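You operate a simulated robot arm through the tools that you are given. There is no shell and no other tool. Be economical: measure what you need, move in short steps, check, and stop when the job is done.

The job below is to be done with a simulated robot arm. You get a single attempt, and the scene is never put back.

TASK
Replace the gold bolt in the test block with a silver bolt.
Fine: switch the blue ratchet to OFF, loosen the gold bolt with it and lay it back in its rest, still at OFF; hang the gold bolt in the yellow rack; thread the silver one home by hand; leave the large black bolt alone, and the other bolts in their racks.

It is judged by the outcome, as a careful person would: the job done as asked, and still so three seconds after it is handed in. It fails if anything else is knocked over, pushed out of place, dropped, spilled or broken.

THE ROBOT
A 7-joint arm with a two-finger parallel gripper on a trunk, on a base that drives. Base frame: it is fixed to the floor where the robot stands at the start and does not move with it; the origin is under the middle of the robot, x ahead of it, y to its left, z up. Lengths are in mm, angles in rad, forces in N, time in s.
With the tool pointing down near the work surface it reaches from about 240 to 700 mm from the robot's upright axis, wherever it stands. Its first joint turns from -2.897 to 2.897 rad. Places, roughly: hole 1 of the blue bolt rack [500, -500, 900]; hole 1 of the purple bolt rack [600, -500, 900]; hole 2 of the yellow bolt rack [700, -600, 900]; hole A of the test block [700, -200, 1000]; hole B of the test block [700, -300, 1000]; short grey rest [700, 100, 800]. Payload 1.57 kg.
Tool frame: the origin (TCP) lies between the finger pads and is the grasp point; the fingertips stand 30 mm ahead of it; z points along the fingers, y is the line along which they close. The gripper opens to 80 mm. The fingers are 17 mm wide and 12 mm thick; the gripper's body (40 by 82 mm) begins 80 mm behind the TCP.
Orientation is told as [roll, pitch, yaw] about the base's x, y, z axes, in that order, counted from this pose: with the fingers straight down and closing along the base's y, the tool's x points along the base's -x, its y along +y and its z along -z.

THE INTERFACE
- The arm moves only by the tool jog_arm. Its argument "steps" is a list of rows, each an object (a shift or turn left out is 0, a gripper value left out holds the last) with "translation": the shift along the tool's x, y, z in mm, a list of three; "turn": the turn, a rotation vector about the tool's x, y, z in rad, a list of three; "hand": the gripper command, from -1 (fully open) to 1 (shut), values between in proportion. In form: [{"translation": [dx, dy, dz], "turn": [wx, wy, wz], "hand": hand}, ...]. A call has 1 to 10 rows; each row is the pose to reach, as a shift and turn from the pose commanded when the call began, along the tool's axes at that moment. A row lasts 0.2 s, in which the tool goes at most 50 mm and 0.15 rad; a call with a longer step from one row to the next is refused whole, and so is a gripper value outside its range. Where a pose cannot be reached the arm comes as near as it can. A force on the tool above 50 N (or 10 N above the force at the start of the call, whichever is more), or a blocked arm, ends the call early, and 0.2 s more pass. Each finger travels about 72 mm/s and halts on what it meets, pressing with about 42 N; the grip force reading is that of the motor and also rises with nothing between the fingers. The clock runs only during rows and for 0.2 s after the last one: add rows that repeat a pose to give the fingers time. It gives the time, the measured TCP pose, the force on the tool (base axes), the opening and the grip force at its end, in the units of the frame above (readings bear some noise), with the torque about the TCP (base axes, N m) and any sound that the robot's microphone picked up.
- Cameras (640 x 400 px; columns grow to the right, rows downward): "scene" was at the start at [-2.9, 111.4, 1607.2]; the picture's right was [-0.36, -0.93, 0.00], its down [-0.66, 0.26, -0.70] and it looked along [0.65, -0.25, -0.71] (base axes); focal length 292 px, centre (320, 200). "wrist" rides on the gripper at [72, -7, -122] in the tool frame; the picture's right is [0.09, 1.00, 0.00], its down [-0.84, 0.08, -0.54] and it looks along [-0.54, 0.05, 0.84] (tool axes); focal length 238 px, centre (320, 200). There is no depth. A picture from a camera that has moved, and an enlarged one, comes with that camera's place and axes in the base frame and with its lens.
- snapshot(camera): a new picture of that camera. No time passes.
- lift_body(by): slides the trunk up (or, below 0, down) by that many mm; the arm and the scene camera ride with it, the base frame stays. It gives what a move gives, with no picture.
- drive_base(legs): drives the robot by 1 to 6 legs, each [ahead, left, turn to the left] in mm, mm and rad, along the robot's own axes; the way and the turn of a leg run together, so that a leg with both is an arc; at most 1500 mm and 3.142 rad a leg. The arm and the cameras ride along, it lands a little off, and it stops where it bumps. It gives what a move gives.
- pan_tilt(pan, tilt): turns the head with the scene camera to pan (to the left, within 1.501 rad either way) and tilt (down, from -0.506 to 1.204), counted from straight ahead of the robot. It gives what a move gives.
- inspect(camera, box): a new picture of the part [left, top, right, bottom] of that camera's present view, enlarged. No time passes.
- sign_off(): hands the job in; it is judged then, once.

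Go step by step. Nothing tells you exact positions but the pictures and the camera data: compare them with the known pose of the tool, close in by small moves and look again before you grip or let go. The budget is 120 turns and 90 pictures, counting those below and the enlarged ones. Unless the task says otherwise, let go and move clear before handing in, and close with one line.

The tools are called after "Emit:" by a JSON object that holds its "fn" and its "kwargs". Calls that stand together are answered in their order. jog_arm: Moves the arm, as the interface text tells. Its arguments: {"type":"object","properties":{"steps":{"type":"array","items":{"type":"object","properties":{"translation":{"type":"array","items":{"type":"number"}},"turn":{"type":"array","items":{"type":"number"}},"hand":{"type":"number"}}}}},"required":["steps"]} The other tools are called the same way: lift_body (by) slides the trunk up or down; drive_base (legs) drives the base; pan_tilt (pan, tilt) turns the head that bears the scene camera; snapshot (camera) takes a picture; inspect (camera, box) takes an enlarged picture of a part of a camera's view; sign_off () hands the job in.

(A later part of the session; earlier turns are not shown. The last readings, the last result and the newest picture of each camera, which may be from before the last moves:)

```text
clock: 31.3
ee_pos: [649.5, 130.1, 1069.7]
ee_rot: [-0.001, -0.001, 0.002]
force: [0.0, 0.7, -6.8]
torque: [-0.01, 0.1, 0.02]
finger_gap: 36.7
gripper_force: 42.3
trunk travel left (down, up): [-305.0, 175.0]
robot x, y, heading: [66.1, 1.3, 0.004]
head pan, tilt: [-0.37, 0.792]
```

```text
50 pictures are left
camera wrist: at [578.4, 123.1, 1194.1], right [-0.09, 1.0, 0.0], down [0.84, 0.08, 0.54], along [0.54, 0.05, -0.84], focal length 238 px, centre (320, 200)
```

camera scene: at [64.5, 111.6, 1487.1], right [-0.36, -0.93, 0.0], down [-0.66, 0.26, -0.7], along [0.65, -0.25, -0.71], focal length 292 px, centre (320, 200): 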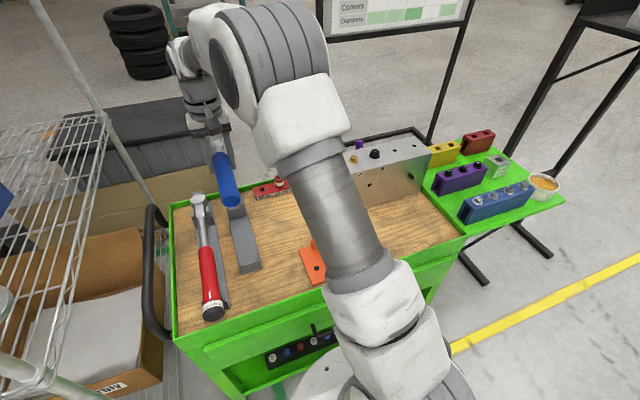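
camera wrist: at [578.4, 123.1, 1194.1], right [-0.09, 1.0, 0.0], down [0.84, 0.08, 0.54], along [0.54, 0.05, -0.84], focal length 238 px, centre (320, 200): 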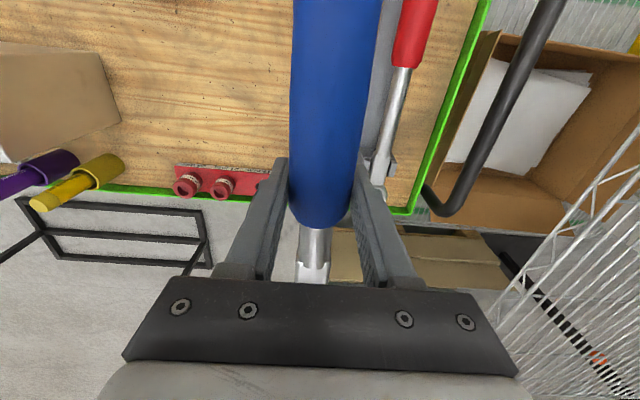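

The ratchet is held level. Carry it over so that its head stands above bolt A (TCP → [538, -229]).

Emit:
{"fn": "jog_arm", "kwargs": {"steps": [{"translation": [12, -40, 0]}, {"translation": [24, -80, 0]}, {"translation": [37, -120, 0]}, {"translation": [50, -160, 0]}, {"translation": [62, -200, 0]}, {"translation": [75, -240, 0]}, {"translation": [87, -280, 0]}, {"translation": [100, -320, 0]}, {"translation": [112, -359, 0]}, {"translation": [112, -359, 0]}]}}

Emit:
{"fn": "snapshot", "kwargs": {"camera": "scene"}}

Emit:
{"fn": "snapshot", "kwargs": {"camera": "wrist"}}

```text
clock: 33.5
ee_pos: [538.9, -229.9, 1071.5]
ee_rot: [0.003, -0.002, 0.004]
force: [0.1, -0.9, -7.4]
torque: [-0.01, 0.12, -0.02]
finger_gap: 36.9
gripper_force: 42.2
trunk travel left (down, up): [-305.0, 175.0]
robot x, y, heading: [65.6, -1.6, -0.004]
head pan, tilt: [-0.37, 0.792]
```

```text
49 pictures are left
camera scene: at [64.4, 111.0, 1487.2], right [-0.36, -0.93, 0.0], down [-0.66, 0.26, -0.7], along [0.65, -0.25, -0.71], focal length 292 px, centre (320, 200)
```

scene: 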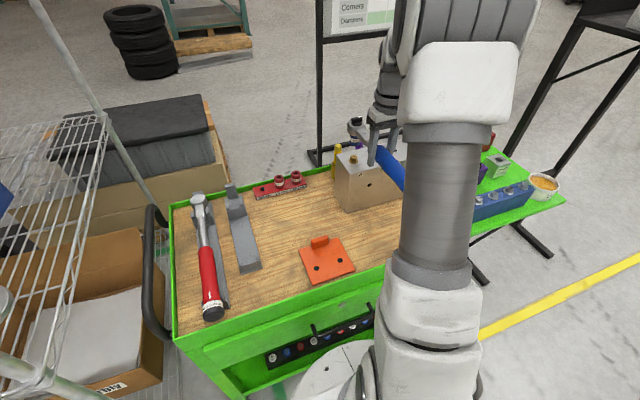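

```text
48 pictures are left
camera wrist: at [467.5, -236.7, 1194.6], right [-0.1, 1.0, 0.0], down [0.84, 0.08, 0.54], along [0.54, 0.05, -0.84], focal length 238 px, centre (320, 200)
```

wrist: 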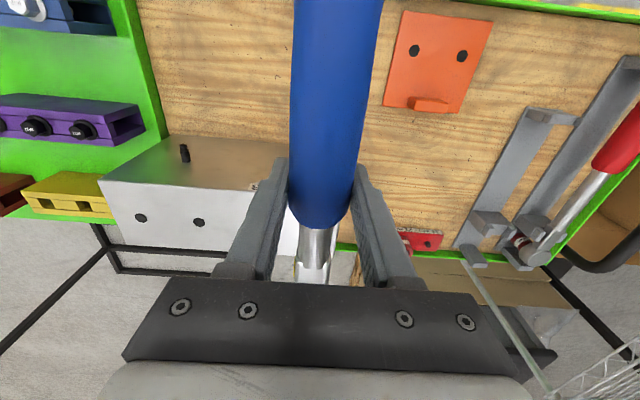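

Emit:
{"fn": "inspect", "kwargs": {"camera": "scene", "box": [310, 100, 422, 210]}}

```text
3.64 times, centred on (366, 155) of scene
camera zoom: at [64.4, 111.0, 1487.2], right [-0.36, -0.93, 0.0], down [-0.66, 0.26, -0.7], along [0.65, -0.25, -0.71], focal length 1060 px, centre (153, 364)
```

zoom: 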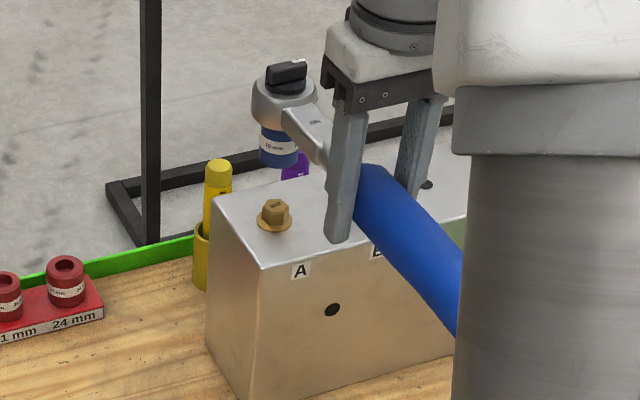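

The socket hangs right above the gold bolt, about 44 mm clear. I'll come down 34 mm and check from the scene camera.

Emit:
{"fn": "jog_arm", "kwargs": {"steps": [{"translation": [0, 0, 17]}, {"translation": [0, 0, 34]}, {"translation": [0, 0, 34]}]}}

Emit:
{"fn": "inspect", "kwargs": {"camera": "scene", "box": [320, 110, 400, 170]}}

```text
clock: 34.3
ee_pos: [539.0, -228.7, 1035.8]
ee_rot: [0.0, 0.0, 0.004]
force: [0.0, 0.1, -7.1]
torque: [-0.02, 0.14, 0.0]
finger_gap: 36.8
gripper_force: 41.7
trunk travel left (down, up): [-305.0, 175.0]
robot x, y, heading: [66.5, -1.6, -0.004]
head pan, tilt: [-0.37, 0.792]
```

```text
6.67 times, centred on (360, 140) of scene
camera zoom: at [64.6, 111.2, 1487.2], right [-0.36, -0.93, 0.0], down [-0.66, 0.26, -0.7], along [0.65, -0.25, -0.71], focal length 1944 px, centre (53, 600)
```

zoom: 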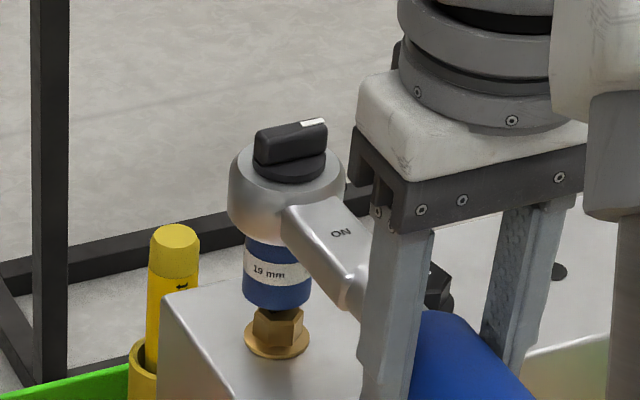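

Nearly aligned; I read a ~2 mm offset to the left, so I'll correct by [-1.3, -1.3] and lower gently, watching the force.

Emit:
{"fn": "jog_arm", "kwargs": {"steps": [{"translation": [1.3, -1.3, 0]}, {"translation": [1.3, -1.3, 5]}, {"translation": [1.3, -1.3, 10]}, {"translation": [1.3, -1.3, 14]}, {"translation": [1.3, -1.3, 14]}]}}

Emit:
{"fn": "inspect", "kwargs": {"camera": "scene", "box": [320, 110, 400, 170]}}

```text
clock: 35.5
ee_pos: [537.5, -231.9, 1021.4]
ee_rot: [0.0, 0.0, 0.005]
force: [-1.2, 1.0, -6.4]
torque: [0.03, 0.22, 0.17]
finger_gap: 36.7
gripper_force: 41.6
trunk travel left (down, up): [-305.0, 175.0]
robot x, y, heading: [67.9, 0.3, -0.001]
head pan, tilt: [-0.37, 0.792]
```

```text
6.67 times, centred on (360, 140) of scene
camera zoom: at [64.3, 111.3, 1487.2], right [-0.36, -0.93, 0.0], down [-0.66, 0.26, -0.7], along [0.65, -0.25, -0.71], focal length 1944 px, centre (53, 600)
```

zoom: 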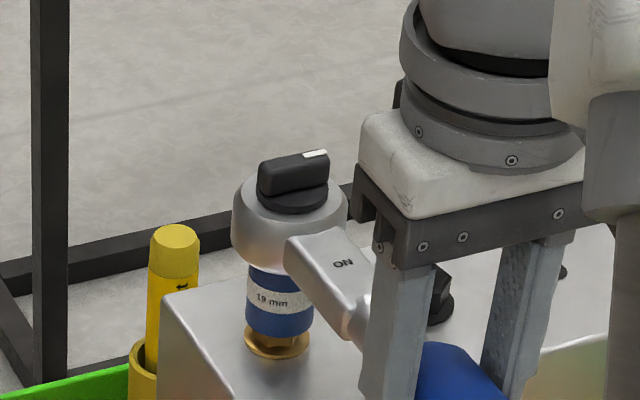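

The socket is sliding over the hex without resistance. Lower the remaining few mm.

Emit:
{"fn": "jog_arm", "kwargs": {"steps": [{"translation": [0, 0, 4]}, {"translation": [0, 0, 8]}, {"translation": [0, 0, 8]}]}}

Emit:
{"fn": "inspect", "kwargs": {"camera": "scene", "box": [320, 110, 400, 170]}}

```text
clock: 36.3
ee_pos: [535.5, -230.3, 1014.9]
ee_rot: [0.001, -0.001, 0.004]
force: [-24.0, 7.7, 11.1]
torque: [0.33, -1.1, 1.02]
finger_gap: 36.8
gripper_force: 42.1
trunk travel left (down, up): [-305.0, 175.0]
robot x, y, heading: [70.0, -0.1, 0.001]
head pan, tilt: [-0.37, 0.792]
```

```text
6.67 times, centred on (360, 140) of scene
camera zoom: at [60.7, 112.4, 1487.2], right [-0.36, -0.93, 0.0], down [-0.66, 0.26, -0.7], along [0.66, -0.25, -0.71], focal length 1944 px, centre (53, 600)
```

zoom: 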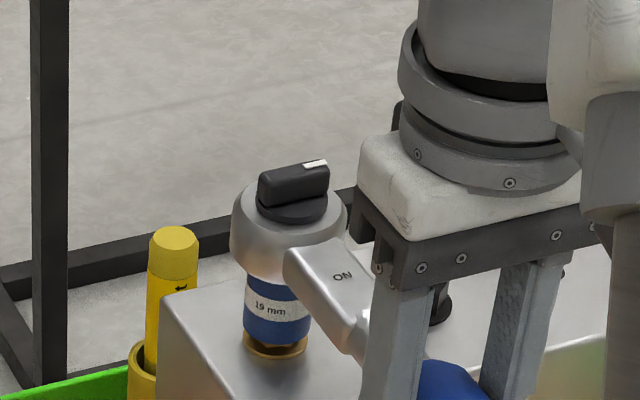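

It's seated on the flange and pressing with side load; ease up by 3 mm and re-read the forces.

Emit:
{"fn": "jog_arm", "kwargs": {"steps": [{"translation": [1, 0, -2]}, {"translation": [1, 0, -3]}, {"translation": [1, 0, -3]}]}}

```text
clock: 37.1
ee_pos: [535.0, -230.0, 1017.3]
ee_rot: [0.002, 0.005, 0.002]
force: [-19.1, 4.4, -8.9]
torque: [0.23, 1.15, 0.65]
finger_gap: 36.8
gripper_force: 42.3
trunk travel left (down, up): [-305.0, 175.0]
robot x, y, heading: [68.4, 2.0, 0.0]
head pan, tilt: [-0.37, 0.792]
```

Emit:
{"fn": "jog_arm", "kwargs": {"steps": [{"translation": [1.5, 0.5, 0]}, {"translation": [3, 1, 0]}, {"translation": [3, 1, 0]}]}}

```text
clock: 37.9
ee_pos: [536.5, -230.7, 1017.5]
ee_rot: [0.001, -0.004, 0.003]
force: [-0.6, 0.0, -6.7]
torque: [0.01, 0.13, 0.01]
finger_gap: 36.7
gripper_force: 42.3
trunk travel left (down, up): [-305.0, 175.0]
robot x, y, heading: [66.5, 1.2, 0.005]
head pan, tilt: [-0.37, 0.792]
```

Forces relaxed to just the tool's weight, socket seated. Now a careful counterclockwise pull about the bolt axis (131 mm ahead of the TCP).

Emit:
{"fn": "jog_arm", "kwargs": {"steps": [{"translation": [-0.2, -6.5, 0], "turn": [0, 0, -0.05]}, {"translation": [-0.7, -13.1, 0], "turn": [0, 0, -0.1]}, {"translation": [-1.5, -19.6, 0], "turn": [0, 0, -0.15]}]}}

Emit:
{"fn": "inspect", "kwargs": {"camera": "scene", "box": [320, 110, 400, 170]}}

```text
clock: 38.7
ee_pos: [535.8, -250.2, 1016.0]
ee_rot: [-0.001, -0.001, 0.154]
force: [-0.7, -0.3, -6.8]
torque: [0.0, 0.12, 0.04]
finger_gap: 36.9
gripper_force: 41.7
trunk travel left (down, up): [-305.0, 175.0]
robot x, y, heading: [64.6, 2.9, 0.0]
head pan, tilt: [-0.37, 0.792]
```

```text
6.67 times, centred on (360, 140) of scene
camera zoom: at [64.5, 111.3, 1487.2], right [-0.36, -0.93, 0.0], down [-0.66, 0.26, -0.7], along [0.65, -0.25, -0.71], focal length 1944 px, centre (53, 600)
```

zoom: 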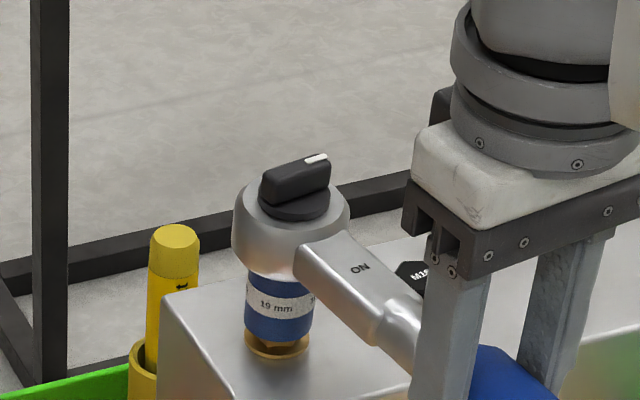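

No resistance yet – perhaps just play or ratchet lash. Continue the swing, 2 mm lower, watching torque.

Emit:
{"fn": "jog_arm", "kwargs": {"steps": [{"translation": [-0.7, -13.1, 1], "turn": [0, 0, -0.1]}, {"translation": [-2.6, -26.0, 2], "turn": [0, 0, -0.2]}, {"translation": [-5.9, -38.7, 2], "turn": [0, 0, -0.3]}, {"translation": [-10.3, -51.0, 2], "turn": [0, 0, -0.4]}]}}

Emit:
{"fn": "inspect", "kwargs": {"camera": "scene", "box": [320, 110, 400, 170]}}

```text
clock: 39.7
ee_pos: [554.3, -297.3, 1016.7]
ee_rot: [-0.002, -0.004, 0.555]
force: [4.6, 1.0, 2.7]
torque: [0.64, -1.11, -0.19]
finger_gap: 36.9
gripper_force: 41.7
trunk travel left (down, up): [-305.0, 175.0]
robot x, y, heading: [63.9, 0.0, 0.004]
head pan, tilt: [-0.37, 0.792]
```

```text
6.67 times, centred on (360, 140) of scene
camera zoom: at [64.1, 111.6, 1487.2], right [-0.36, -0.93, 0.0], down [-0.66, 0.26, -0.7], along [0.65, -0.25, -0.71], focal length 1944 px, centre (53, 600)
```

zoom: 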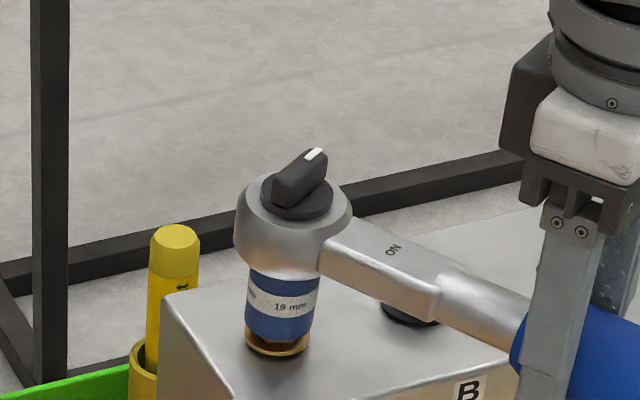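

Emit:
{"fn": "inspect", "kwargs": {"camera": "scene", "box": [344, 140, 376, 168]}}

```text
14.29 times, centred on (360, 154) of scene
camera zoom: at [64.1, 111.6, 1487.2], right [-0.36, -0.93, 0.0], down [-0.66, 0.26, -0.7], along [0.65, -0.25, -0.71], focal length 4166 px, centre (-251, 857)
```

zoom: 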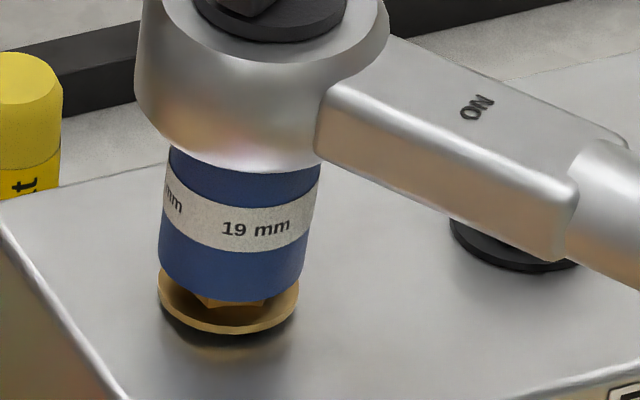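

The socket covers most of the hex. I'll swing back clockwise (the free direction) and listen for ratchet clicks.

Emit:
{"fn": "jog_arm", "kwargs": {"steps": [{"translation": [-0.7, 13.1, -1], "turn": [0, 0, 0.1]}, {"translation": [-2.6, 26.0, -1], "turn": [0, 0, 0.2]}, {"translation": [-5.9, 38.7, -1], "turn": [0, 0, 0.3]}, {"translation": [-10.3, 51.0, -1], "turn": [0, 0, 0.4]}, {"translation": [-16.0, 62.8, -1], "turn": [0, 0, 0.5]}, {"translation": [-22.9, 74.0, -1], "turn": [0, 0, 0.6]}, {"translation": [-30.8, 84.4, -1], "turn": [0, 0, 0.7]}, {"translation": [-39.7, 94.0, -1], "turn": [0, 0, 0.8]}, {"translation": [-49.6, 102.6, -1], "turn": [0, 0, 0.9]}]}}

Emit:
{"fn": "inspect", "kwargs": {"camera": "scene", "box": [344, 140, 376, 168]}}

```text
clock: 41.7
ee_pos: [541.3, -184.1, 1015.0]
ee_rot: [0.0, -0.002, -0.35]
force: [-5.5, 5.0, 2.5]
torque: [-0.09, -0.74, 0.46]
finger_gap: 36.6
gripper_force: 42.2
trunk travel left (down, up): [-305.0, 175.0]
robot x, y, heading: [67.6, -3.3, 0.001]
head pan, tilt: [-0.37, 0.792]
```

```text
14.29 times, centred on (360, 154) of scene
camera zoom: at [63.3, 112.1, 1487.2], right [-0.36, -0.93, 0.0], down [-0.66, 0.26, -0.7], along [0.66, -0.25, -0.71], focal length 4166 px, centre (-251, 857)
```

zoom: 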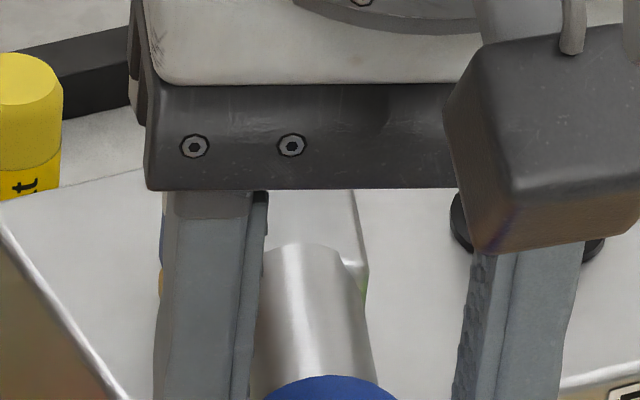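

No clicks. I'll press the socket fully down first and then pull counterclockwise again.

Emit:
{"fn": "jog_arm", "kwargs": {"steps": [{"translation": [0, 0, 1.5]}, {"translation": [0, 0, 3]}, {"translation": [0, 0, 3]}]}}

Emit:
{"fn": "jog_arm", "kwargs": {"steps": [{"translation": [-0.7, -13.1, 0], "turn": [0, 0, -0.1]}, {"translation": [-2.6, -26.0, 0], "turn": [0, 0, -0.2]}, {"translation": [-5.9, -38.7, 0], "turn": [0, 0, -0.3]}, {"translation": [-10.3, -51.0, 0], "turn": [0, 0, -0.4]}]}}

Emit:
{"fn": "inspect", "kwargs": {"camera": "scene", "box": [344, 140, 376, 168]}}

```text
clock: 42.5
ee_pos: [542.1, -185.7, 1014.8]
ee_rot: [-0.001, -0.002, -0.347]
force: [-13.8, 5.9, 8.2]
torque: [-0.33, -1.23, 0.31]
finger_gap: 36.7
gripper_force: 42.0
trunk travel left (down, up): [-305.0, 175.0]
robot x, y, heading: [65.9, -3.6, -0.003]
head pan, tilt: [-0.37, 0.792]
```

```text
clock: 43.5
ee_pos: [532.8, -235.6, 1013.2]
ee_rot: [0.0, -0.001, 0.054]
force: [-12.8, 3.5, 5.3]
torque: [0.23, -1.06, 0.58]
finger_gap: 36.8
gripper_force: 42.6
trunk travel left (down, up): [-305.0, 175.0]
robot x, y, heading: [65.9, 2.0, -0.001]
head pan, tilt: [-0.37, 0.792]
```

```text
14.29 times, centred on (360, 154) of scene
camera zoom: at [62.3, 112.0, 1487.1], right [-0.36, -0.93, 0.0], down [-0.66, 0.26, -0.7], along [0.66, -0.25, -0.71], focal length 4166 px, centre (-251, 857)
```

zoom: 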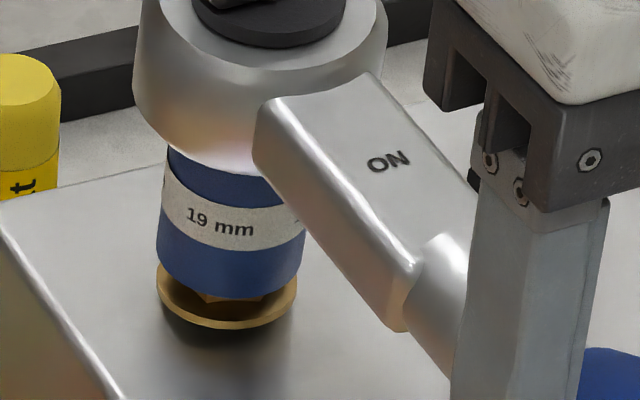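

The label shows the socket turns rigidly with the handle yet I feel no bolt torque, so I doubt it grips the hex. I'll swing ~0.5 rad more, then lift off and see if the bolt turned.

Emit:
{"fn": "jog_arm", "kwargs": {"steps": [{"translation": [1.5, -13.1, 0], "turn": [0, 0, -0.1]}, {"translation": [-0.6, -26.0, 0], "turn": [0, 0, -0.2]}, {"translation": [-3.9, -38.7, 0], "turn": [0, 0, -0.3]}, {"translation": [-8.3, -51.0, 0], "turn": [0, 0, -0.4]}, {"translation": [-14.0, -62.8, 0], "turn": [0, 0, -0.5]}]}}

Emit:
{"fn": "jog_arm", "kwargs": {"steps": [{"translation": [0, 0, -15]}, {"translation": [0, 0, -32]}, {"translation": [0, 0, -32]}]}}

Emit:
{"fn": "inspect", "kwargs": {"camera": "scene", "box": [340, 125, 380, 168]}}

```text
clock: 44.7
ee_pos: [553.0, -298.6, 1012.1]
ee_rot: [-0.005, -0.004, 0.553]
force: [2.0, -1.6, 2.1]
torque: [0.57, -1.06, -0.42]
finger_gap: 37.0
gripper_force: 42.2
trunk travel left (down, up): [-305.0, 175.0]
robot x, y, heading: [66.3, -0.7, -0.005]
head pan, tilt: [-0.37, 0.792]
```

```text
clock: 45.5
ee_pos: [550.2, -299.4, 1046.8]
ee_rot: [-0.001, -0.001, 0.553]
force: [0.5, 0.8, -6.8]
torque: [-0.08, 0.13, 0.01]
finger_gap: 36.9
gripper_force: 41.8
trunk travel left (down, up): [-305.0, 175.0]
robot x, y, heading: [64.5, -1.3, 0.001]
head pan, tilt: [-0.37, 0.792]
```

```text
9.30 times, centred on (360, 146) of scene
camera zoom: at [64.4, 111.3, 1487.1], right [-0.36, -0.93, 0.0], down [-0.66, 0.26, -0.7], along [0.65, -0.25, -0.71], focal length 2713 px, centre (-52, 698)
```

zoom: 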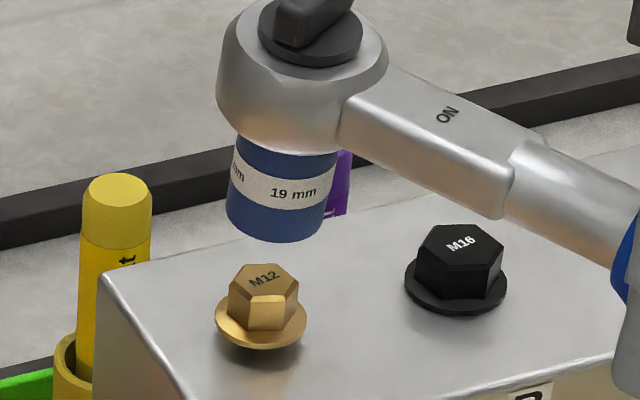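

The bolt has turned counterclockwise and stands several mm proud (flange ≈960 vs 953), so it is loosened and moves easily. I'll raise the ratchet, straighten it, and carry it back.

Emit:
{"fn": "jog_arm", "kwargs": {"steps": [{"translation": [0, 0, -30]}, {"translation": [0, 0, -45], "turn": [0, 0, 0.14]}, {"translation": [0, 0, -45], "turn": [0, 0, 0.28]}, {"translation": [0, 0, -45], "turn": [0, 0, 0.42]}, {"translation": [0, 0, -45], "turn": [0, 0, 0.553]}, {"translation": [0, 0, -45], "turn": [0, 0, 0.553]}]}}

Emit:
{"fn": "jog_arm", "kwargs": {"steps": [{"translation": [-10, 44, 0]}, {"translation": [-20, 88, 0]}, {"translation": [-30, 132, 0]}, {"translation": [-40, 176, 0]}, {"translation": [-50, 220, 0]}, {"translation": [-60, 264, 0]}, {"translation": [-70, 308, 0]}, {"translation": [-80, 352, 0]}, {"translation": [-90, 396, 0]}, {"translation": [-98, 430, 0]}]}}

Emit:
{"fn": "snapshot", "kwargs": {"camera": "scene"}}

Emit:
{"fn": "snapshot", "kwargs": {"camera": "wrist"}}

```text
clock: 46.9
ee_pos: [551.0, -298.0, 1090.4]
ee_rot: [0.0, 0.001, -0.003]
force: [0.8, 0.4, -6.0]
torque: [0.02, 0.14, 0.03]
finger_gap: 36.8
gripper_force: 42.2
trunk travel left (down, up): [-305.0, 175.0]
robot x, y, heading: [66.0, 1.6, 0.002]
head pan, tilt: [-0.37, 0.792]
```

```text
clock: 49.1
ee_pos: [649.0, 131.4, 1087.7]
ee_rot: [-0.001, -0.003, 0.001]
force: [-0.5, 0.0, -7.0]
torque: [0.04, 0.13, 0.02]
finger_gap: 36.7
gripper_force: 42.5
trunk travel left (down, up): [-305.0, 175.0]
robot x, y, heading: [65.0, 0.5, -0.001]
head pan, tilt: [-0.37, 0.792]
```

```text
37 pictures are left
camera scene: at [64.5, 111.7, 1487.1], right [-0.36, -0.93, 0.0], down [-0.66, 0.26, -0.7], along [0.65, -0.25, -0.71], focal length 292 px, centre (320, 200)
```

scene: 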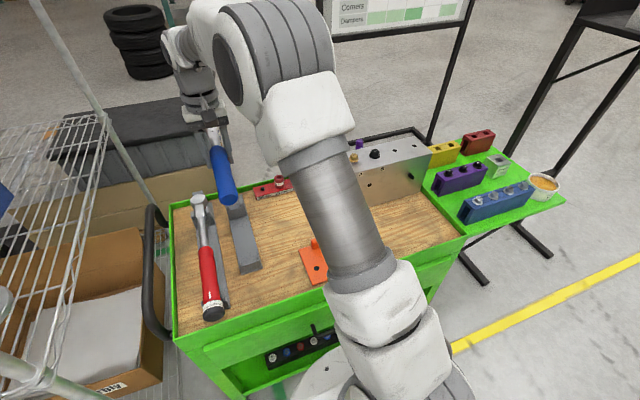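

```text
36 pictures are left
camera wrist: at [577.9, 125.4, 1211.3], right [-0.09, 1.0, 0.0], down [0.84, 0.08, 0.54], along [0.54, 0.05, -0.84], focal length 238 px, centre (320, 200)
```

wrist: 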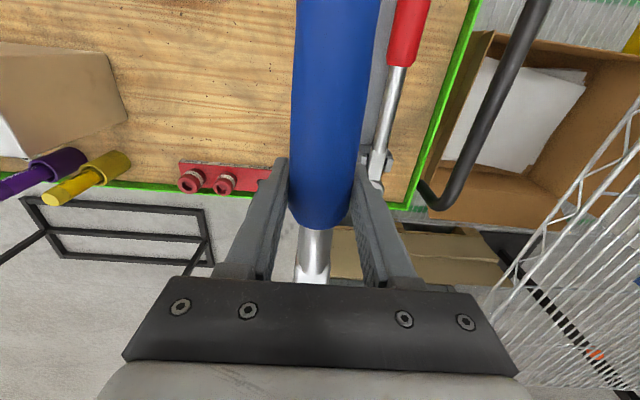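

The ratchet hasn't slipped in the hand. Lower straight down towards the rest (y −2), pausing 25 mm above to check.

Emit:
{"fn": "jog_arm", "kwargs": {"steps": [{"translation": [0, -2, 40]}, {"translation": [0, -2, 80]}, {"translation": [0, -2, 120]}, {"translation": [0, -2, 160]}, {"translation": [0, -2, 200]}, {"translation": [0, -2, 200]}]}}

Emit:
{"fn": "inspect", "kwargs": {"camera": "scene", "box": [190, 160, 286, 280]}}

```text
clock: 50.5
ee_pos: [651.6, 129.3, 887.5]
ee_rot: [0.0, 0.0, 0.0]
force: [1.0, -0.1, -7.2]
torque: [-0.02, 0.18, 0.01]
finger_gap: 36.8
gripper_force: 41.7
trunk travel left (down, up): [-305.0, 175.0]
robot x, y, heading: [68.3, -1.9, 0.002]
head pan, tilt: [-0.37, 0.792]
```

```text
3.33 times, centred on (238, 220) of scene
camera zoom: at [64.8, 111.6, 1487.2], right [-0.36, -0.93, 0.0], down [-0.66, 0.26, -0.7], along [0.65, -0.25, -0.71], focal length 972 px, centre (593, 133)
```

zoom: 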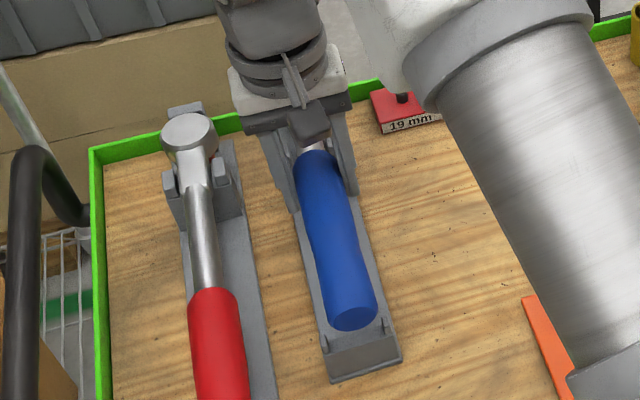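

Aligned with the rest. Lower the last 37 mm slowly.

Emit:
{"fn": "jog_arm", "kwargs": {"steps": [{"translation": [0, 0, 12]}, {"translation": [0, 0, 24]}, {"translation": [0, 0, 31]}, {"translation": [0, 0, 37]}, {"translation": [0, 0, 37]}]}}

Emit:
{"fn": "inspect", "kwargs": {"camera": "scene", "box": [190, 160, 286, 280]}}

```text
clock: 51.7
ee_pos: [649.9, 129.7, 854.1]
ee_rot: [0.001, -0.003, -0.001]
force: [5.1, -0.3, 4.4]
torque: [-0.01, 1.36, 0.08]
finger_gap: 36.6
gripper_force: 42.1
trunk travel left (down, up): [-305.0, 175.0]
robot x, y, heading: [64.6, 2.3, 0.005]
head pan, tilt: [-0.37, 0.792]
```

```text
3.33 times, centred on (238, 220) of scene
camera zoom: at [64.3, 111.3, 1487.2], right [-0.36, -0.93, 0.0], down [-0.66, 0.26, -0.7], along [0.65, -0.25, -0.71], focal length 972 px, centre (593, 133)
```

zoom: 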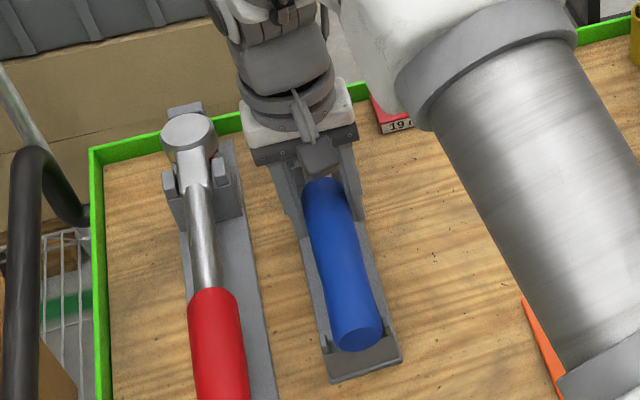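

The handle's tail touched first; the head is maybe 3–5 mm high. Ease down 3 mm more and then look at the forces.

Emit:
{"fn": "jog_arm", "kwargs": {"steps": [{"translation": [0, 0, 1.5]}, {"translation": [0, 0, 3]}, {"translation": [0, 0, 3]}]}}

Emit:
{"fn": "snapshot", "kwargs": {"camera": "wrist"}}

```text
clock: 52.5
ee_pos: [649.6, 129.3, 850.0]
ee_rot: [0.001, -0.002, 0.001]
force: [4.5, 0.9, 2.4]
torque: [0.03, 1.2, -0.14]
finger_gap: 36.8
gripper_force: 42.2
trunk travel left (down, up): [-305.0, 175.0]
robot x, y, heading: [67.1, -0.9, 0.001]
head pan, tilt: [-0.37, 0.792]
```

```text
33 pictures are left
camera wrist: at [577.9, 122.2, 974.1], right [-0.09, 1.0, 0.0], down [0.84, 0.08, 0.54], along [0.54, 0.05, -0.84], focal length 238 px, centre (320, 200)
```

wrist: 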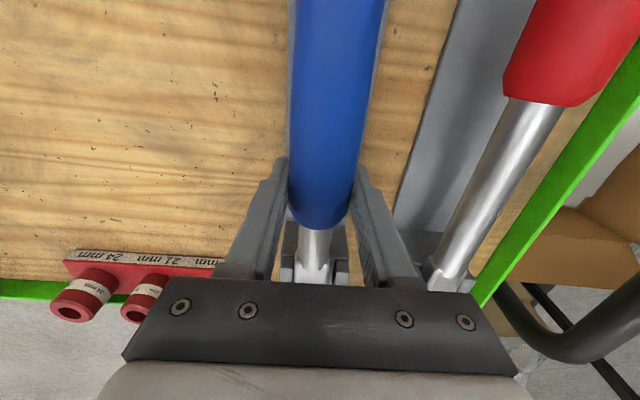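

It's within a millimetre of the original pose. Lower 1 mm and release gently.

Emit:
{"fn": "jog_arm", "kwargs": {"steps": [{"translation": [0, 0, 1]}, {"translation": [0, 0, 1], "hand": 0.05}, {"translation": [0, 0, 1], "hand": -0.1}, {"translation": [0, 0, 1], "hand": -0.5}, {"translation": [0, 0, 1], "hand": -0.5}, {"translation": [0, 0, -30], "hand": -0.5}, {"translation": [0, 0, -60], "hand": -0.5}, {"translation": [0, 0, -60], "hand": -0.5}]}}

Emit:
{"fn": "inspect", "kwargs": {"camera": "scene", "box": [190, 160, 286, 280]}}

Emit:
{"fn": "inspect", "kwargs": {"camera": "wrist", "box": [220, 100, 420, 260]}}

```text
clock: 54.3
ee_pos: [648.6, 130.1, 912.3]
ee_rot: [-0.001, -0.001, 0.001]
force: [0.7, 0.4, 0.1]
torque: [-0.02, 0.0, 0.01]
finger_gap: 60.2
gripper_force: 0.1
trunk travel left (down, up): [-305.0, 175.0]
robot x, y, heading: [66.2, 0.9, 0.001]
head pan, tilt: [-0.37, 0.792]
```

```text
3.33 times, centred on (238, 220) of scene
camera zoom: at [63.8, 111.4, 1487.2], right [-0.36, -0.93, 0.0], down [-0.66, 0.26, -0.7], along [0.65, -0.25, -0.71], focal length 972 px, centre (593, 133)
```

zoom: 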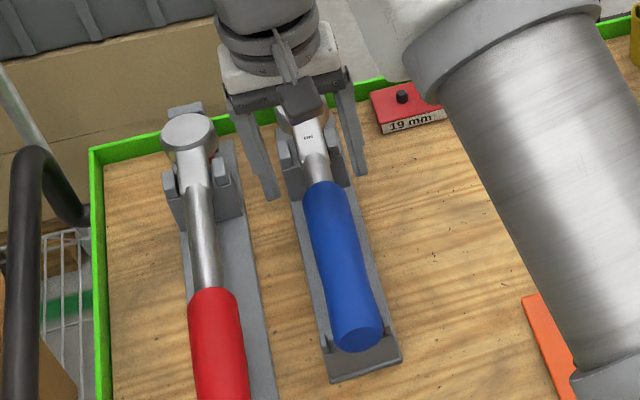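

```text
2.50 times, centred on (320, 180) of wrist
camera zoom: at [576.4, 123.1, 1035.7], right [-0.09, 1.0, 0.0], down [0.84, 0.08, 0.54], along [0.54, 0.05, -0.84], focal length 596 px, centre (320, 250)
```

zoom: 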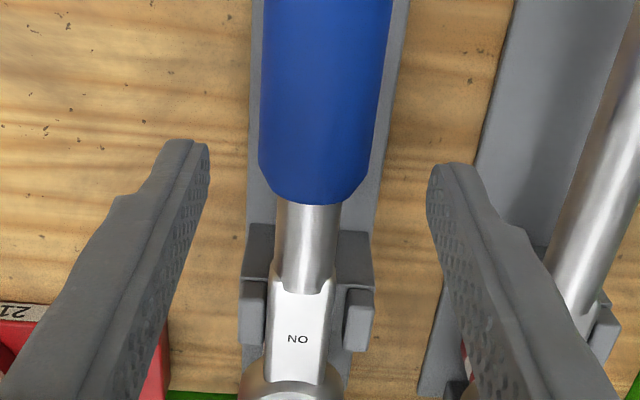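

The ratchet lies in its rest as before. Now up and across to the gold bolt with the open hand.

Emit:
{"fn": "jog_arm", "kwargs": {"steps": [{"translation": [0, 0, -48]}, {"translation": [0, 0, -96]}, {"translation": [-2, -30, -128]}, {"translation": [-4, -78, -128]}, {"translation": [-7, -126, -128]}, {"translation": [-10, -174, -128]}, {"translation": [-13, -222, -128]}, {"translation": [-16, -270, -128]}, {"translation": [-19, -318, -128]}, {"translation": [-20, -359, -128]}]}}

Emit:
{"fn": "inspect", "kwargs": {"camera": "wrist", "box": [240, 100, 400, 200]}}

```text
clock: 56.5
ee_pos: [669.7, -229.9, 1037.4]
ee_rot: [0.0, -0.001, 0.0]
force: [1.0, 0.6, 0.2]
torque: [0.0, -0.02, 0.02]
finger_gap: 59.9
gripper_force: 0.1
trunk travel left (down, up): [-305.0, 175.0]
robot x, y, heading: [64.2, -0.8, 0.002]
head pan, tilt: [-0.37, 0.792]
```

```text
4.00 times, centred on (320, 150) of wrist
camera zoom: at [597.7, -235.9, 1161.1], right [-0.09, 1.0, 0.0], down [0.84, 0.08, 0.54], along [0.54, 0.05, -0.84], focal length 953 px, centre (320, 400)
```

zoom: 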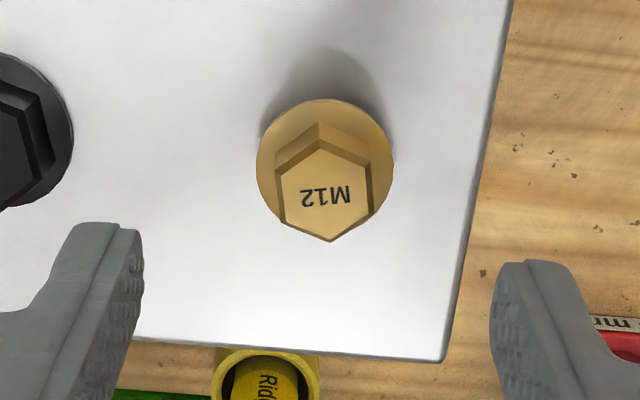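

The gold bolt stands ~5 mm raised with its flats at about yaw +0.18. I'll align the fingers to the flats and lower to the hex.

Emit:
{"fn": "jog_arm", "kwargs": {"steps": [{"translation": [1, 0, 5], "turn": [0, 0, -0.09], "hand": 0.1}, {"translation": [2, 0, 15], "turn": [0, 0, -0.18], "hand": 0.1}, {"translation": [2, 0, 27], "turn": [0, 0, -0.18], "hand": 0.1}, {"translation": [2, 0, 38], "turn": [0, 0, -0.18], "hand": 0.1}, {"translation": [2, 0, 38], "turn": [0, 0, -0.18], "hand": 0.1}]}}

Emit:
{"fn": "inspect", "kwargs": {"camera": "wrist", "box": [240, 100, 400, 200]}}

```text
clock: 57.7
ee_pos: [667.7, -229.4, 998.9]
ee_rot: [0.001, -0.001, 0.182]
force: [-0.1, 0.2, -0.8]
torque: [0.03, 0.01, 0.01]
finger_gap: 36.1
gripper_force: 0.1
trunk travel left (down, up): [-305.0, 175.0]
robot x, y, heading: [68.8, 0.1, -0.0]
head pan, tilt: [-0.37, 0.792]
```

```text
4.00 times, centred on (320, 150) of wrist
camera zoom: at [598.0, -249.6, 1123.8], right [-0.27, 0.96, 0.0], down [0.81, 0.23, 0.54], along [0.52, 0.15, -0.84], focal length 953 px, centre (320, 400)
```

zoom: 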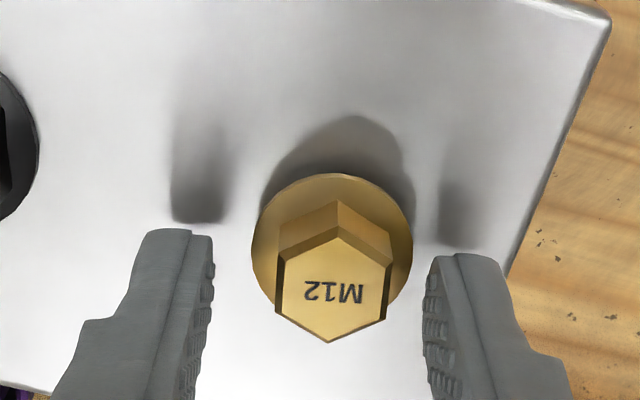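

Aligned except ~1.8 mm sideways; correct, go 3 mm lower and close on the hex.

Emit:
{"fn": "jog_arm", "kwargs": {"steps": [{"translation": [0, 1.8, 3], "hand": 0.1}, {"translation": [0, 1.8, 3], "hand": 0.4}, {"translation": [0, 1.8, 3], "hand": 1}, {"translation": [0, 1.8, 3], "hand": 1}]}}

Emit:
{"fn": "jog_arm", "kwargs": {"steps": [{"translation": [0, 0, 0], "turn": [0, 0, -0.12]}, {"turn": [0, 0, -0.24]}, {"turn": [0, 0, -0.36]}, {"turn": [0, 0, -0.48]}, {"turn": [0, 0, -0.6]}]}}

Emit:
{"fn": "inspect", "kwargs": {"camera": "wrist", "box": [240, 100, 400, 200]}}

```text
clock: 58.7
ee_pos: [666.0, -227.6, 997.4]
ee_rot: [0.001, -0.001, 0.181]
force: [0.6, -3.0, -0.4]
torque: [-0.04, -0.02, 0.01]
finger_gap: 18.9
gripper_force: 33.1
trunk travel left (down, up): [-305.0, 175.0]
robot x, y, heading: [69.0, 0.2, -0.001]
head pan, tilt: [-0.37, 0.792]
```

```text
clock: 59.9
ee_pos: [666.9, -227.6, 999.0]
ee_rot: [-0.003, -0.001, 0.781]
force: [-6.9, 2.8, 11.6]
torque: [0.13, 0.43, -0.02]
finger_gap: 18.9
gripper_force: 33.2
trunk travel left (down, up): [-305.0, 175.0]
robot x, y, heading: [69.1, -0.3, -0.005]
head pan, tilt: [-0.37, 0.792]
```

```text
4.00 times, centred on (320, 150) of wrist
camera zoom: at [619.8, -282.8, 1122.9], right [-0.77, 0.64, 0.0], down [0.54, 0.64, 0.54], along [0.35, 0.42, -0.84], focal length 953 px, centre (320, 400)
```

zoom: 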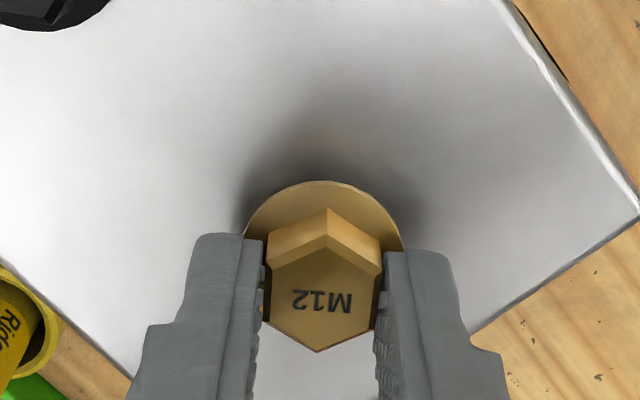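

The bolt turns with the hand and pushes upward as it unscrews. Continue turning with a slight rise to follow it.

Emit:
{"fn": "jog_arm", "kwargs": {"steps": [{"translation": [0, 0, -1.5], "turn": [0, 0, -0.14]}, {"translation": [0, 0, -2], "turn": [0, 0, -0.28]}, {"translation": [0, 0, -2.5], "turn": [0, 0, -0.42]}, {"translation": [0, 0, -3], "turn": [0, 0, -0.56]}, {"translation": [0, 0, -3.5], "turn": [0, 0, -0.7]}]}}

```text
clock: 61.1
ee_pos: [665.7, -226.6, 1000.9]
ee_rot: [0.001, -0.001, 1.482]
force: [-17.4, 7.2, 4.3]
torque: [0.21, 0.25, -0.03]
finger_gap: 18.9
gripper_force: 32.9
trunk travel left (down, up): [-305.0, 175.0]
robot x, y, heading: [68.2, -1.0, 0.003]
head pan, tilt: [-0.37, 0.792]
```

There's some side load; I'll shift a little with it and try a small lift to see whether the thread still holds.

Emit:
{"fn": "jog_arm", "kwargs": {"steps": [{"translation": [-0.6, 1.6, 0]}, {"translation": [-0.6, 1.6, -2]}, {"translation": [-0.6, 1.6, -4]}, {"translation": [-0.6, 1.6, -4]}]}}

Emit:
{"fn": "inspect", "kwargs": {"camera": "wrist", "box": [240, 100, 400, 200]}}

```text
clock: 62.1
ee_pos: [665.9, -226.5, 1002.0]
ee_rot: [0.006, -0.002, 1.48]
force: [-13.2, 5.8, -24.5]
torque: [0.03, 0.03, -0.02]
finger_gap: 19.1
gripper_force: 32.7
trunk travel left (down, up): [-305.0, 175.0]
robot x, y, heading: [67.2, -0.4, -0.002]
head pan, tilt: [-0.37, 0.792]
```

```text
4.00 times, centred on (320, 150) of wrist
camera zoom: at [666.5, -299.6, 1125.2], right [-1.0, 0.0, 0.01], down [0.0, 0.84, 0.54], along [-0.01, 0.54, -0.84], focal length 953 px, centre (320, 400)
```

zoom: 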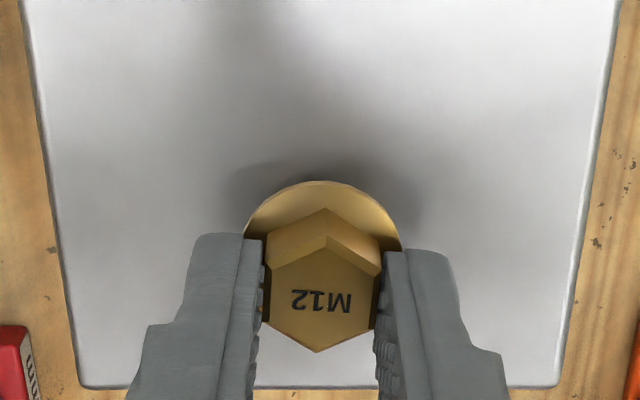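

Still threaded (24 N when pulling). The bolt rises ~3 mm/rad; keep turning another 0.98 rad while relaxing the pull and side load.

Emit:
{"fn": "jog_arm", "kwargs": {"steps": [{"translation": [-0.6, 1.6, 3], "turn": [0, 0, -0.14]}, {"translation": [-0.6, 1.6, 2.5], "turn": [0, 0, -0.28]}, {"translation": [-0.6, 1.6, 2], "turn": [0, 0, -0.42]}, {"translation": [-0.6, 1.6, 1.5], "turn": [0, 0, -0.56]}, {"translation": [-0.6, 1.6, 1], "turn": [0, 0, -0.7]}, {"translation": [-0.6, 1.6, 0.6], "turn": [0, 0, -0.84]}, {"translation": [-0.6, 1.6, 0.2], "turn": [0, 0, -0.98]}]}}

```text
clock: 63.7
ee_pos: [665.5, -225.8, 1006.4]
ee_rot: [0.0, 0.003, 2.463]
force: [-0.8, -0.7, -0.8]
torque: [-0.01, 0.04, 0.02]
finger_gap: 18.9
gripper_force: 33.1
trunk travel left (down, up): [-305.0, 175.0]
robot x, y, heading: [65.3, -1.9, -0.006]
head pan, tilt: [-0.37, 0.792]
```

All forces dropped to zero, so the thread may have let go. Test with a small lift.

Emit:
{"fn": "jog_arm", "kwargs": {"steps": [{"translation": [0, 0, -3]}, {"translation": [0, 0, -8]}, {"translation": [0, 0, -8]}]}}

Emit:
{"fn": "inspect", "kwargs": {"camera": "wrist", "box": [240, 100, 400, 200]}}

```text
clock: 64.5
ee_pos: [665.3, -227.1, 1013.2]
ee_rot: [-0.003, 0.002, 2.461]
force: [-0.1, -0.2, -0.7]
torque: [-0.01, -0.03, 0.02]
finger_gap: 18.8
gripper_force: 33.6
trunk travel left (down, up): [-305.0, 175.0]
robot x, y, heading: [66.3, -1.1, -0.0]
head pan, tilt: [-0.37, 0.792]
```

```text
4.00 times, centred on (320, 150) of wrist
camera zoom: at [724.7, -267.3, 1137.0], right [-0.56, -0.83, 0.0], down [-0.7, 0.47, 0.54], along [-0.45, 0.3, -0.84], focal length 953 px, centre (320, 400)
```

zoom: 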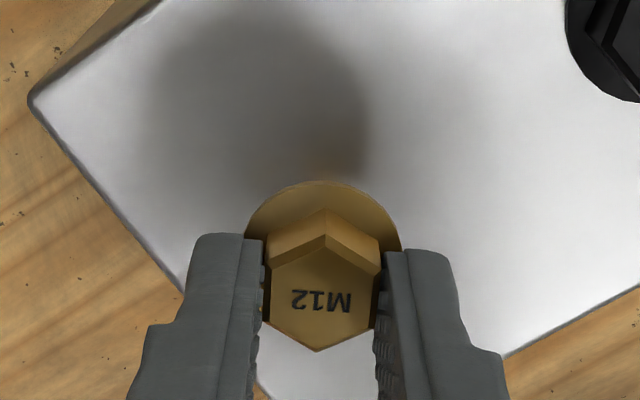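

The bolt is out of its thread. Lift it well clear, then move the base right so that the racks and the block are all in reach.

Emit:
{"fn": "jog_arm", "kwargs": {"steps": [{"translation": [0, 0, -20]}, {"translation": [0, 0, -45]}, {"translation": [0, 0, -70]}, {"translation": [0, 0, -95]}, {"translation": [0, 0, -115]}, {"translation": [0, 0, -115]}]}}

Emit:
{"fn": "drive_base", "kwargs": {"legs": [[-20, 0, 0], [0, -420, 0]]}}

Emit:
{"fn": "snapshot", "kwargs": {"camera": "scene"}}

```text
clock: 65.9
ee_pos: [662.2, -225.8, 1127.6]
ee_rot: [0.0, 0.0, 2.461]
force: [-0.2, -0.2, -0.7]
torque: [-0.01, 0.01, -0.04]
finger_gap: 19.1
gripper_force: 32.8
trunk travel left (down, up): [-305.0, 175.0]
robot x, y, heading: [70.8, -1.2, -0.001]
head pan, tilt: [-0.37, 0.792]
```

```text
clock: 70.0
ee_pos: [641.7, -643.6, 1127.4]
ee_rot: [-0.002, 0.001, 2.454]
force: [0.2, -0.3, -1.0]
torque: [0.0, -0.03, -0.03]
finger_gap: 19.0
gripper_force: 33.3
trunk travel left (down, up): [-305.0, 175.0]
robot x, y, heading: [49.2, -418.1, -0.002]
head pan, tilt: [-0.37, 0.792]
```

```text
25 pictures are left
camera scene: at [43.7, -303.1, 1487.2], right [-0.37, -0.93, 0.0], down [-0.66, 0.26, -0.7], along [0.65, -0.26, -0.71], focal length 292 px, centre (320, 200)
```

scene: 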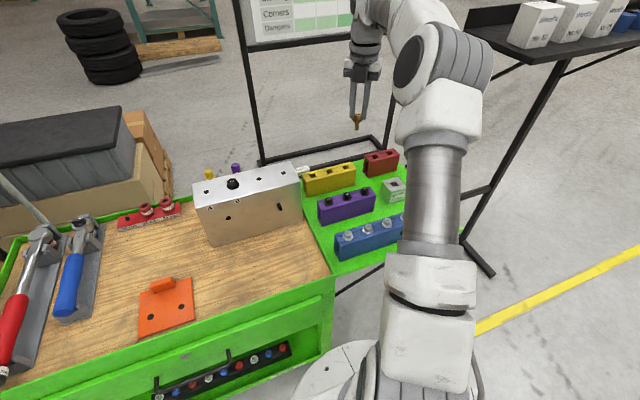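

Emit:
{"fn": "inspect", "kwargs": {"camera": "scene", "box": [290, 100, 410, 260]}}

```text
2.50 times, centred on (350, 180) of scene
camera zoom: at [43.7, -303.1, 1487.2], right [-0.37, -0.93, 0.0], down [-0.66, 0.26, -0.7], along [0.65, -0.26, -0.71], focal length 729 px, centre (245, 250)
```

zoom: 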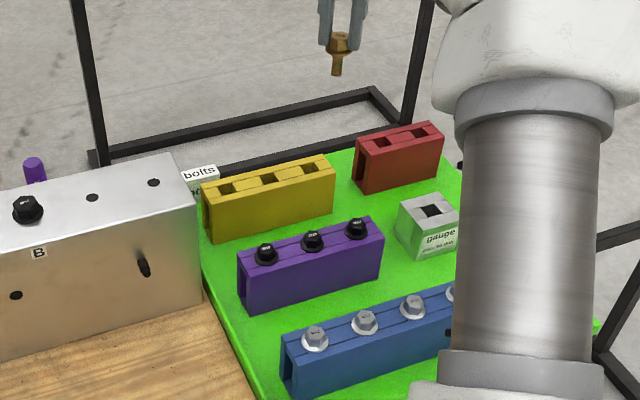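

The yellow rack has three empty square holes; the middle one is at about [695, -595, 890]. I'll turn the hand back to yaw 0 and move above it.

Emit:
{"fn": "jog_arm", "kwargs": {"steps": [{"turn": [0, 0, 0.14]}, {"turn": [0, 0, 0.28]}, {"turn": [0, 0, 0.42]}, {"turn": [0, 0, 0.56]}, {"turn": [0, 0, 0.7]}, {"turn": [0, 0, 0.84]}, {"turn": [0, 0, 0.98]}, {"turn": [0, 0, 1.12]}, {"turn": [0, 0, 1.26]}]}}

Emit:
{"fn": "jog_arm", "kwargs": {"steps": [{"turn": [0, 0, 0.14]}, {"turn": [0, 0, 0.28]}, {"turn": [0, 0, 0.42]}, {"turn": [0, 0, 0.56]}, {"turn": [0, 0, 0.7]}, {"turn": [0, 0, 0.84]}, {"turn": [0, 0, 0.98]}, {"turn": [0, 0, 1.12]}, {"turn": [0, 0, 1.194]}]}}

Emit:
{"fn": "jog_arm", "kwargs": {"steps": [{"translation": [-24, 24, 0]}, {"translation": [-48, 48, 0]}, {"translation": [-48, 48, 40]}, {"translation": [-48, 48, 80]}, {"translation": [-48, 48, 80]}]}}

Emit:
{"fn": "snapshot", "kwargs": {"camera": "wrist"}}

Emit:
{"fn": "inspect", "kwargs": {"camera": "scene", "box": [300, 110, 380, 210]}}

```text
clock: 72.0
ee_pos: [640.4, -643.5, 1127.5]
ee_rot: [-0.002, 0.0, 1.194]
force: [-0.2, 1.2, -0.9]
torque: [0.02, -0.01, 0.0]
finger_gap: 18.7
gripper_force: 32.7
trunk travel left (down, up): [-305.0, 175.0]
robot x, y, heading: [40.2, -412.7, -0.001]
head pan, tilt: [-0.37, 0.792]
```

```text
clock: 74.0
ee_pos: [639.9, -642.6, 1128.1]
ee_rot: [0.003, -0.003, 0.0]
force: [-0.3, -0.2, -0.5]
torque: [-0.01, -0.05, -0.01]
finger_gap: 19.0
gripper_force: 34.1
trunk travel left (down, up): [-305.0, 175.0]
robot x, y, heading: [47.4, -413.7, -0.002]
head pan, tilt: [-0.37, 0.792]
```

```text
clock: 75.2
ee_pos: [689.0, -596.9, 1046.4]
ee_rot: [-0.001, -0.001, 0.0]
force: [-0.2, -0.5, -1.4]
torque: [-0.04, 0.03, 0.0]
finger_gap: 18.9
gripper_force: 33.4
trunk travel left (down, up): [-305.0, 175.0]
robot x, y, heading: [46.7, -411.3, -0.002]
head pan, tilt: [-0.37, 0.792]
```

```text
23 pictures are left
camera wrist: at [616.3, -603.1, 1170.1], right [-0.09, 1.0, 0.0], down [0.84, 0.08, 0.54], along [0.54, 0.05, -0.84], focal length 238 px, centre (320, 200)
```

wrist: 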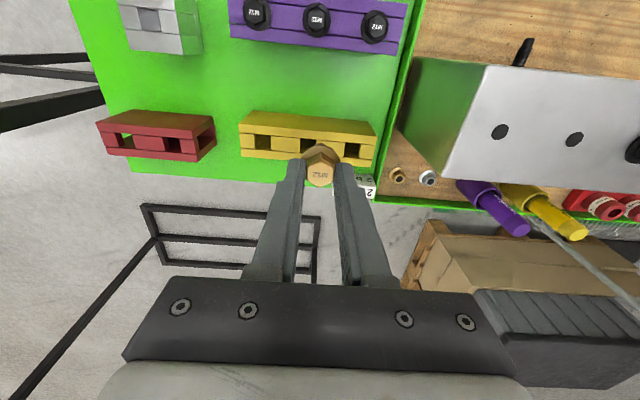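

```text
4.00 times, centred on (340, 160) of scene
camera zoom: at [43.8, -303.1, 1487.2], right [-0.37, -0.93, 0.0], down [-0.66, 0.26, -0.7], along [0.65, -0.26, -0.71], focal length 1166 px, centre (240, 360)
```

zoom: 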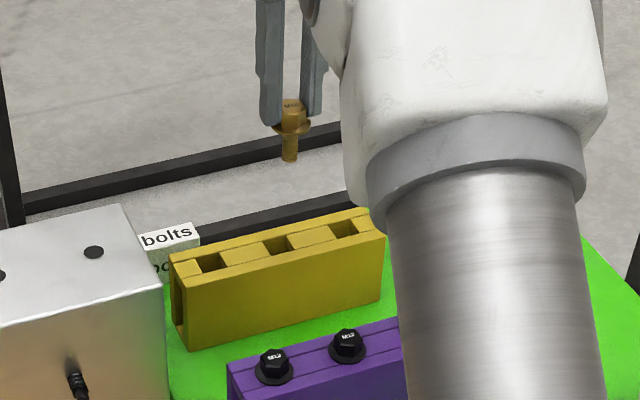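

Triangulating both views gives the yellow holes at x≈728, y≈-551/-612/-672, top z≈864. I'll bring the bolt above the middle hole, tip ~20 mm clear, and check.

Emit:
{"fn": "jog_arm", "kwargs": {"steps": [{"translation": [-12, -6, 30]}, {"translation": [-24, -12, 60]}, {"translation": [-36, -16, 95]}, {"translation": [-36, -16, 95]}]}}

Emit:
{"fn": "inspect", "kwargs": {"camera": "wrist", "box": [220, 90, 400, 200]}}

Emit:
{"fn": "inspect", "kwargs": {"camera": "scene", "box": [310, 130, 380, 200]}}

```text
clock: 76.2
ee_pos: [724.5, -612.7, 950.6]
ee_rot: [0.0, -0.001, 0.003]
force: [-1.3, -0.4, -1.0]
torque: [0.03, -0.04, 0.04]
finger_gap: 18.7
gripper_force: 33.3
trunk travel left (down, up): [-305.0, 175.0]
robot x, y, heading: [47.4, -414.7, -0.002]
head pan, tilt: [-0.37, 0.792]
```

```text
3.56 times, centred on (310, 145) of wrist
camera zoom: at [653.0, -619.8, 1075.3], right [-0.09, 1.0, 0.0], down [0.84, 0.08, 0.54], along [0.54, 0.05, -0.84], focal length 848 px, centre (356, 396)
```

zoom: 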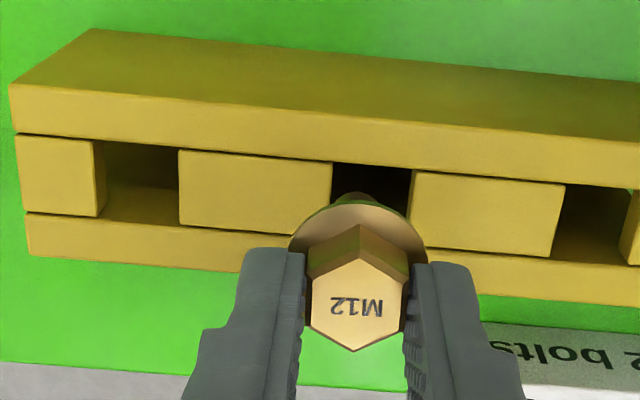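

```text
5.71 times, centred on (345, 165) of scene
camera zoom: at [43.9, -303.1, 1487.2], right [-0.37, -0.93, 0.0], down [-0.66, 0.26, -0.7], along [0.65, -0.26, -0.71], focal length 1666 px, centre (177, 400)
```

zoom: 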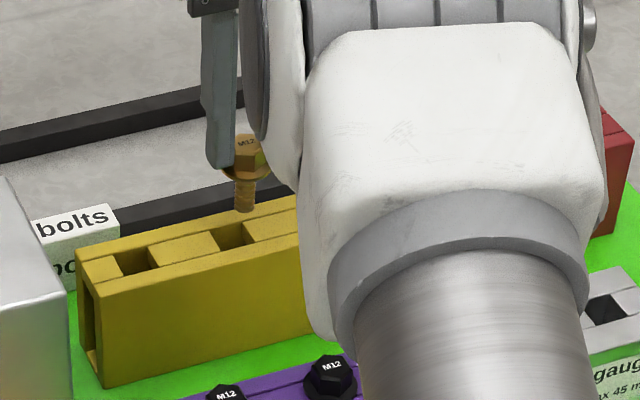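

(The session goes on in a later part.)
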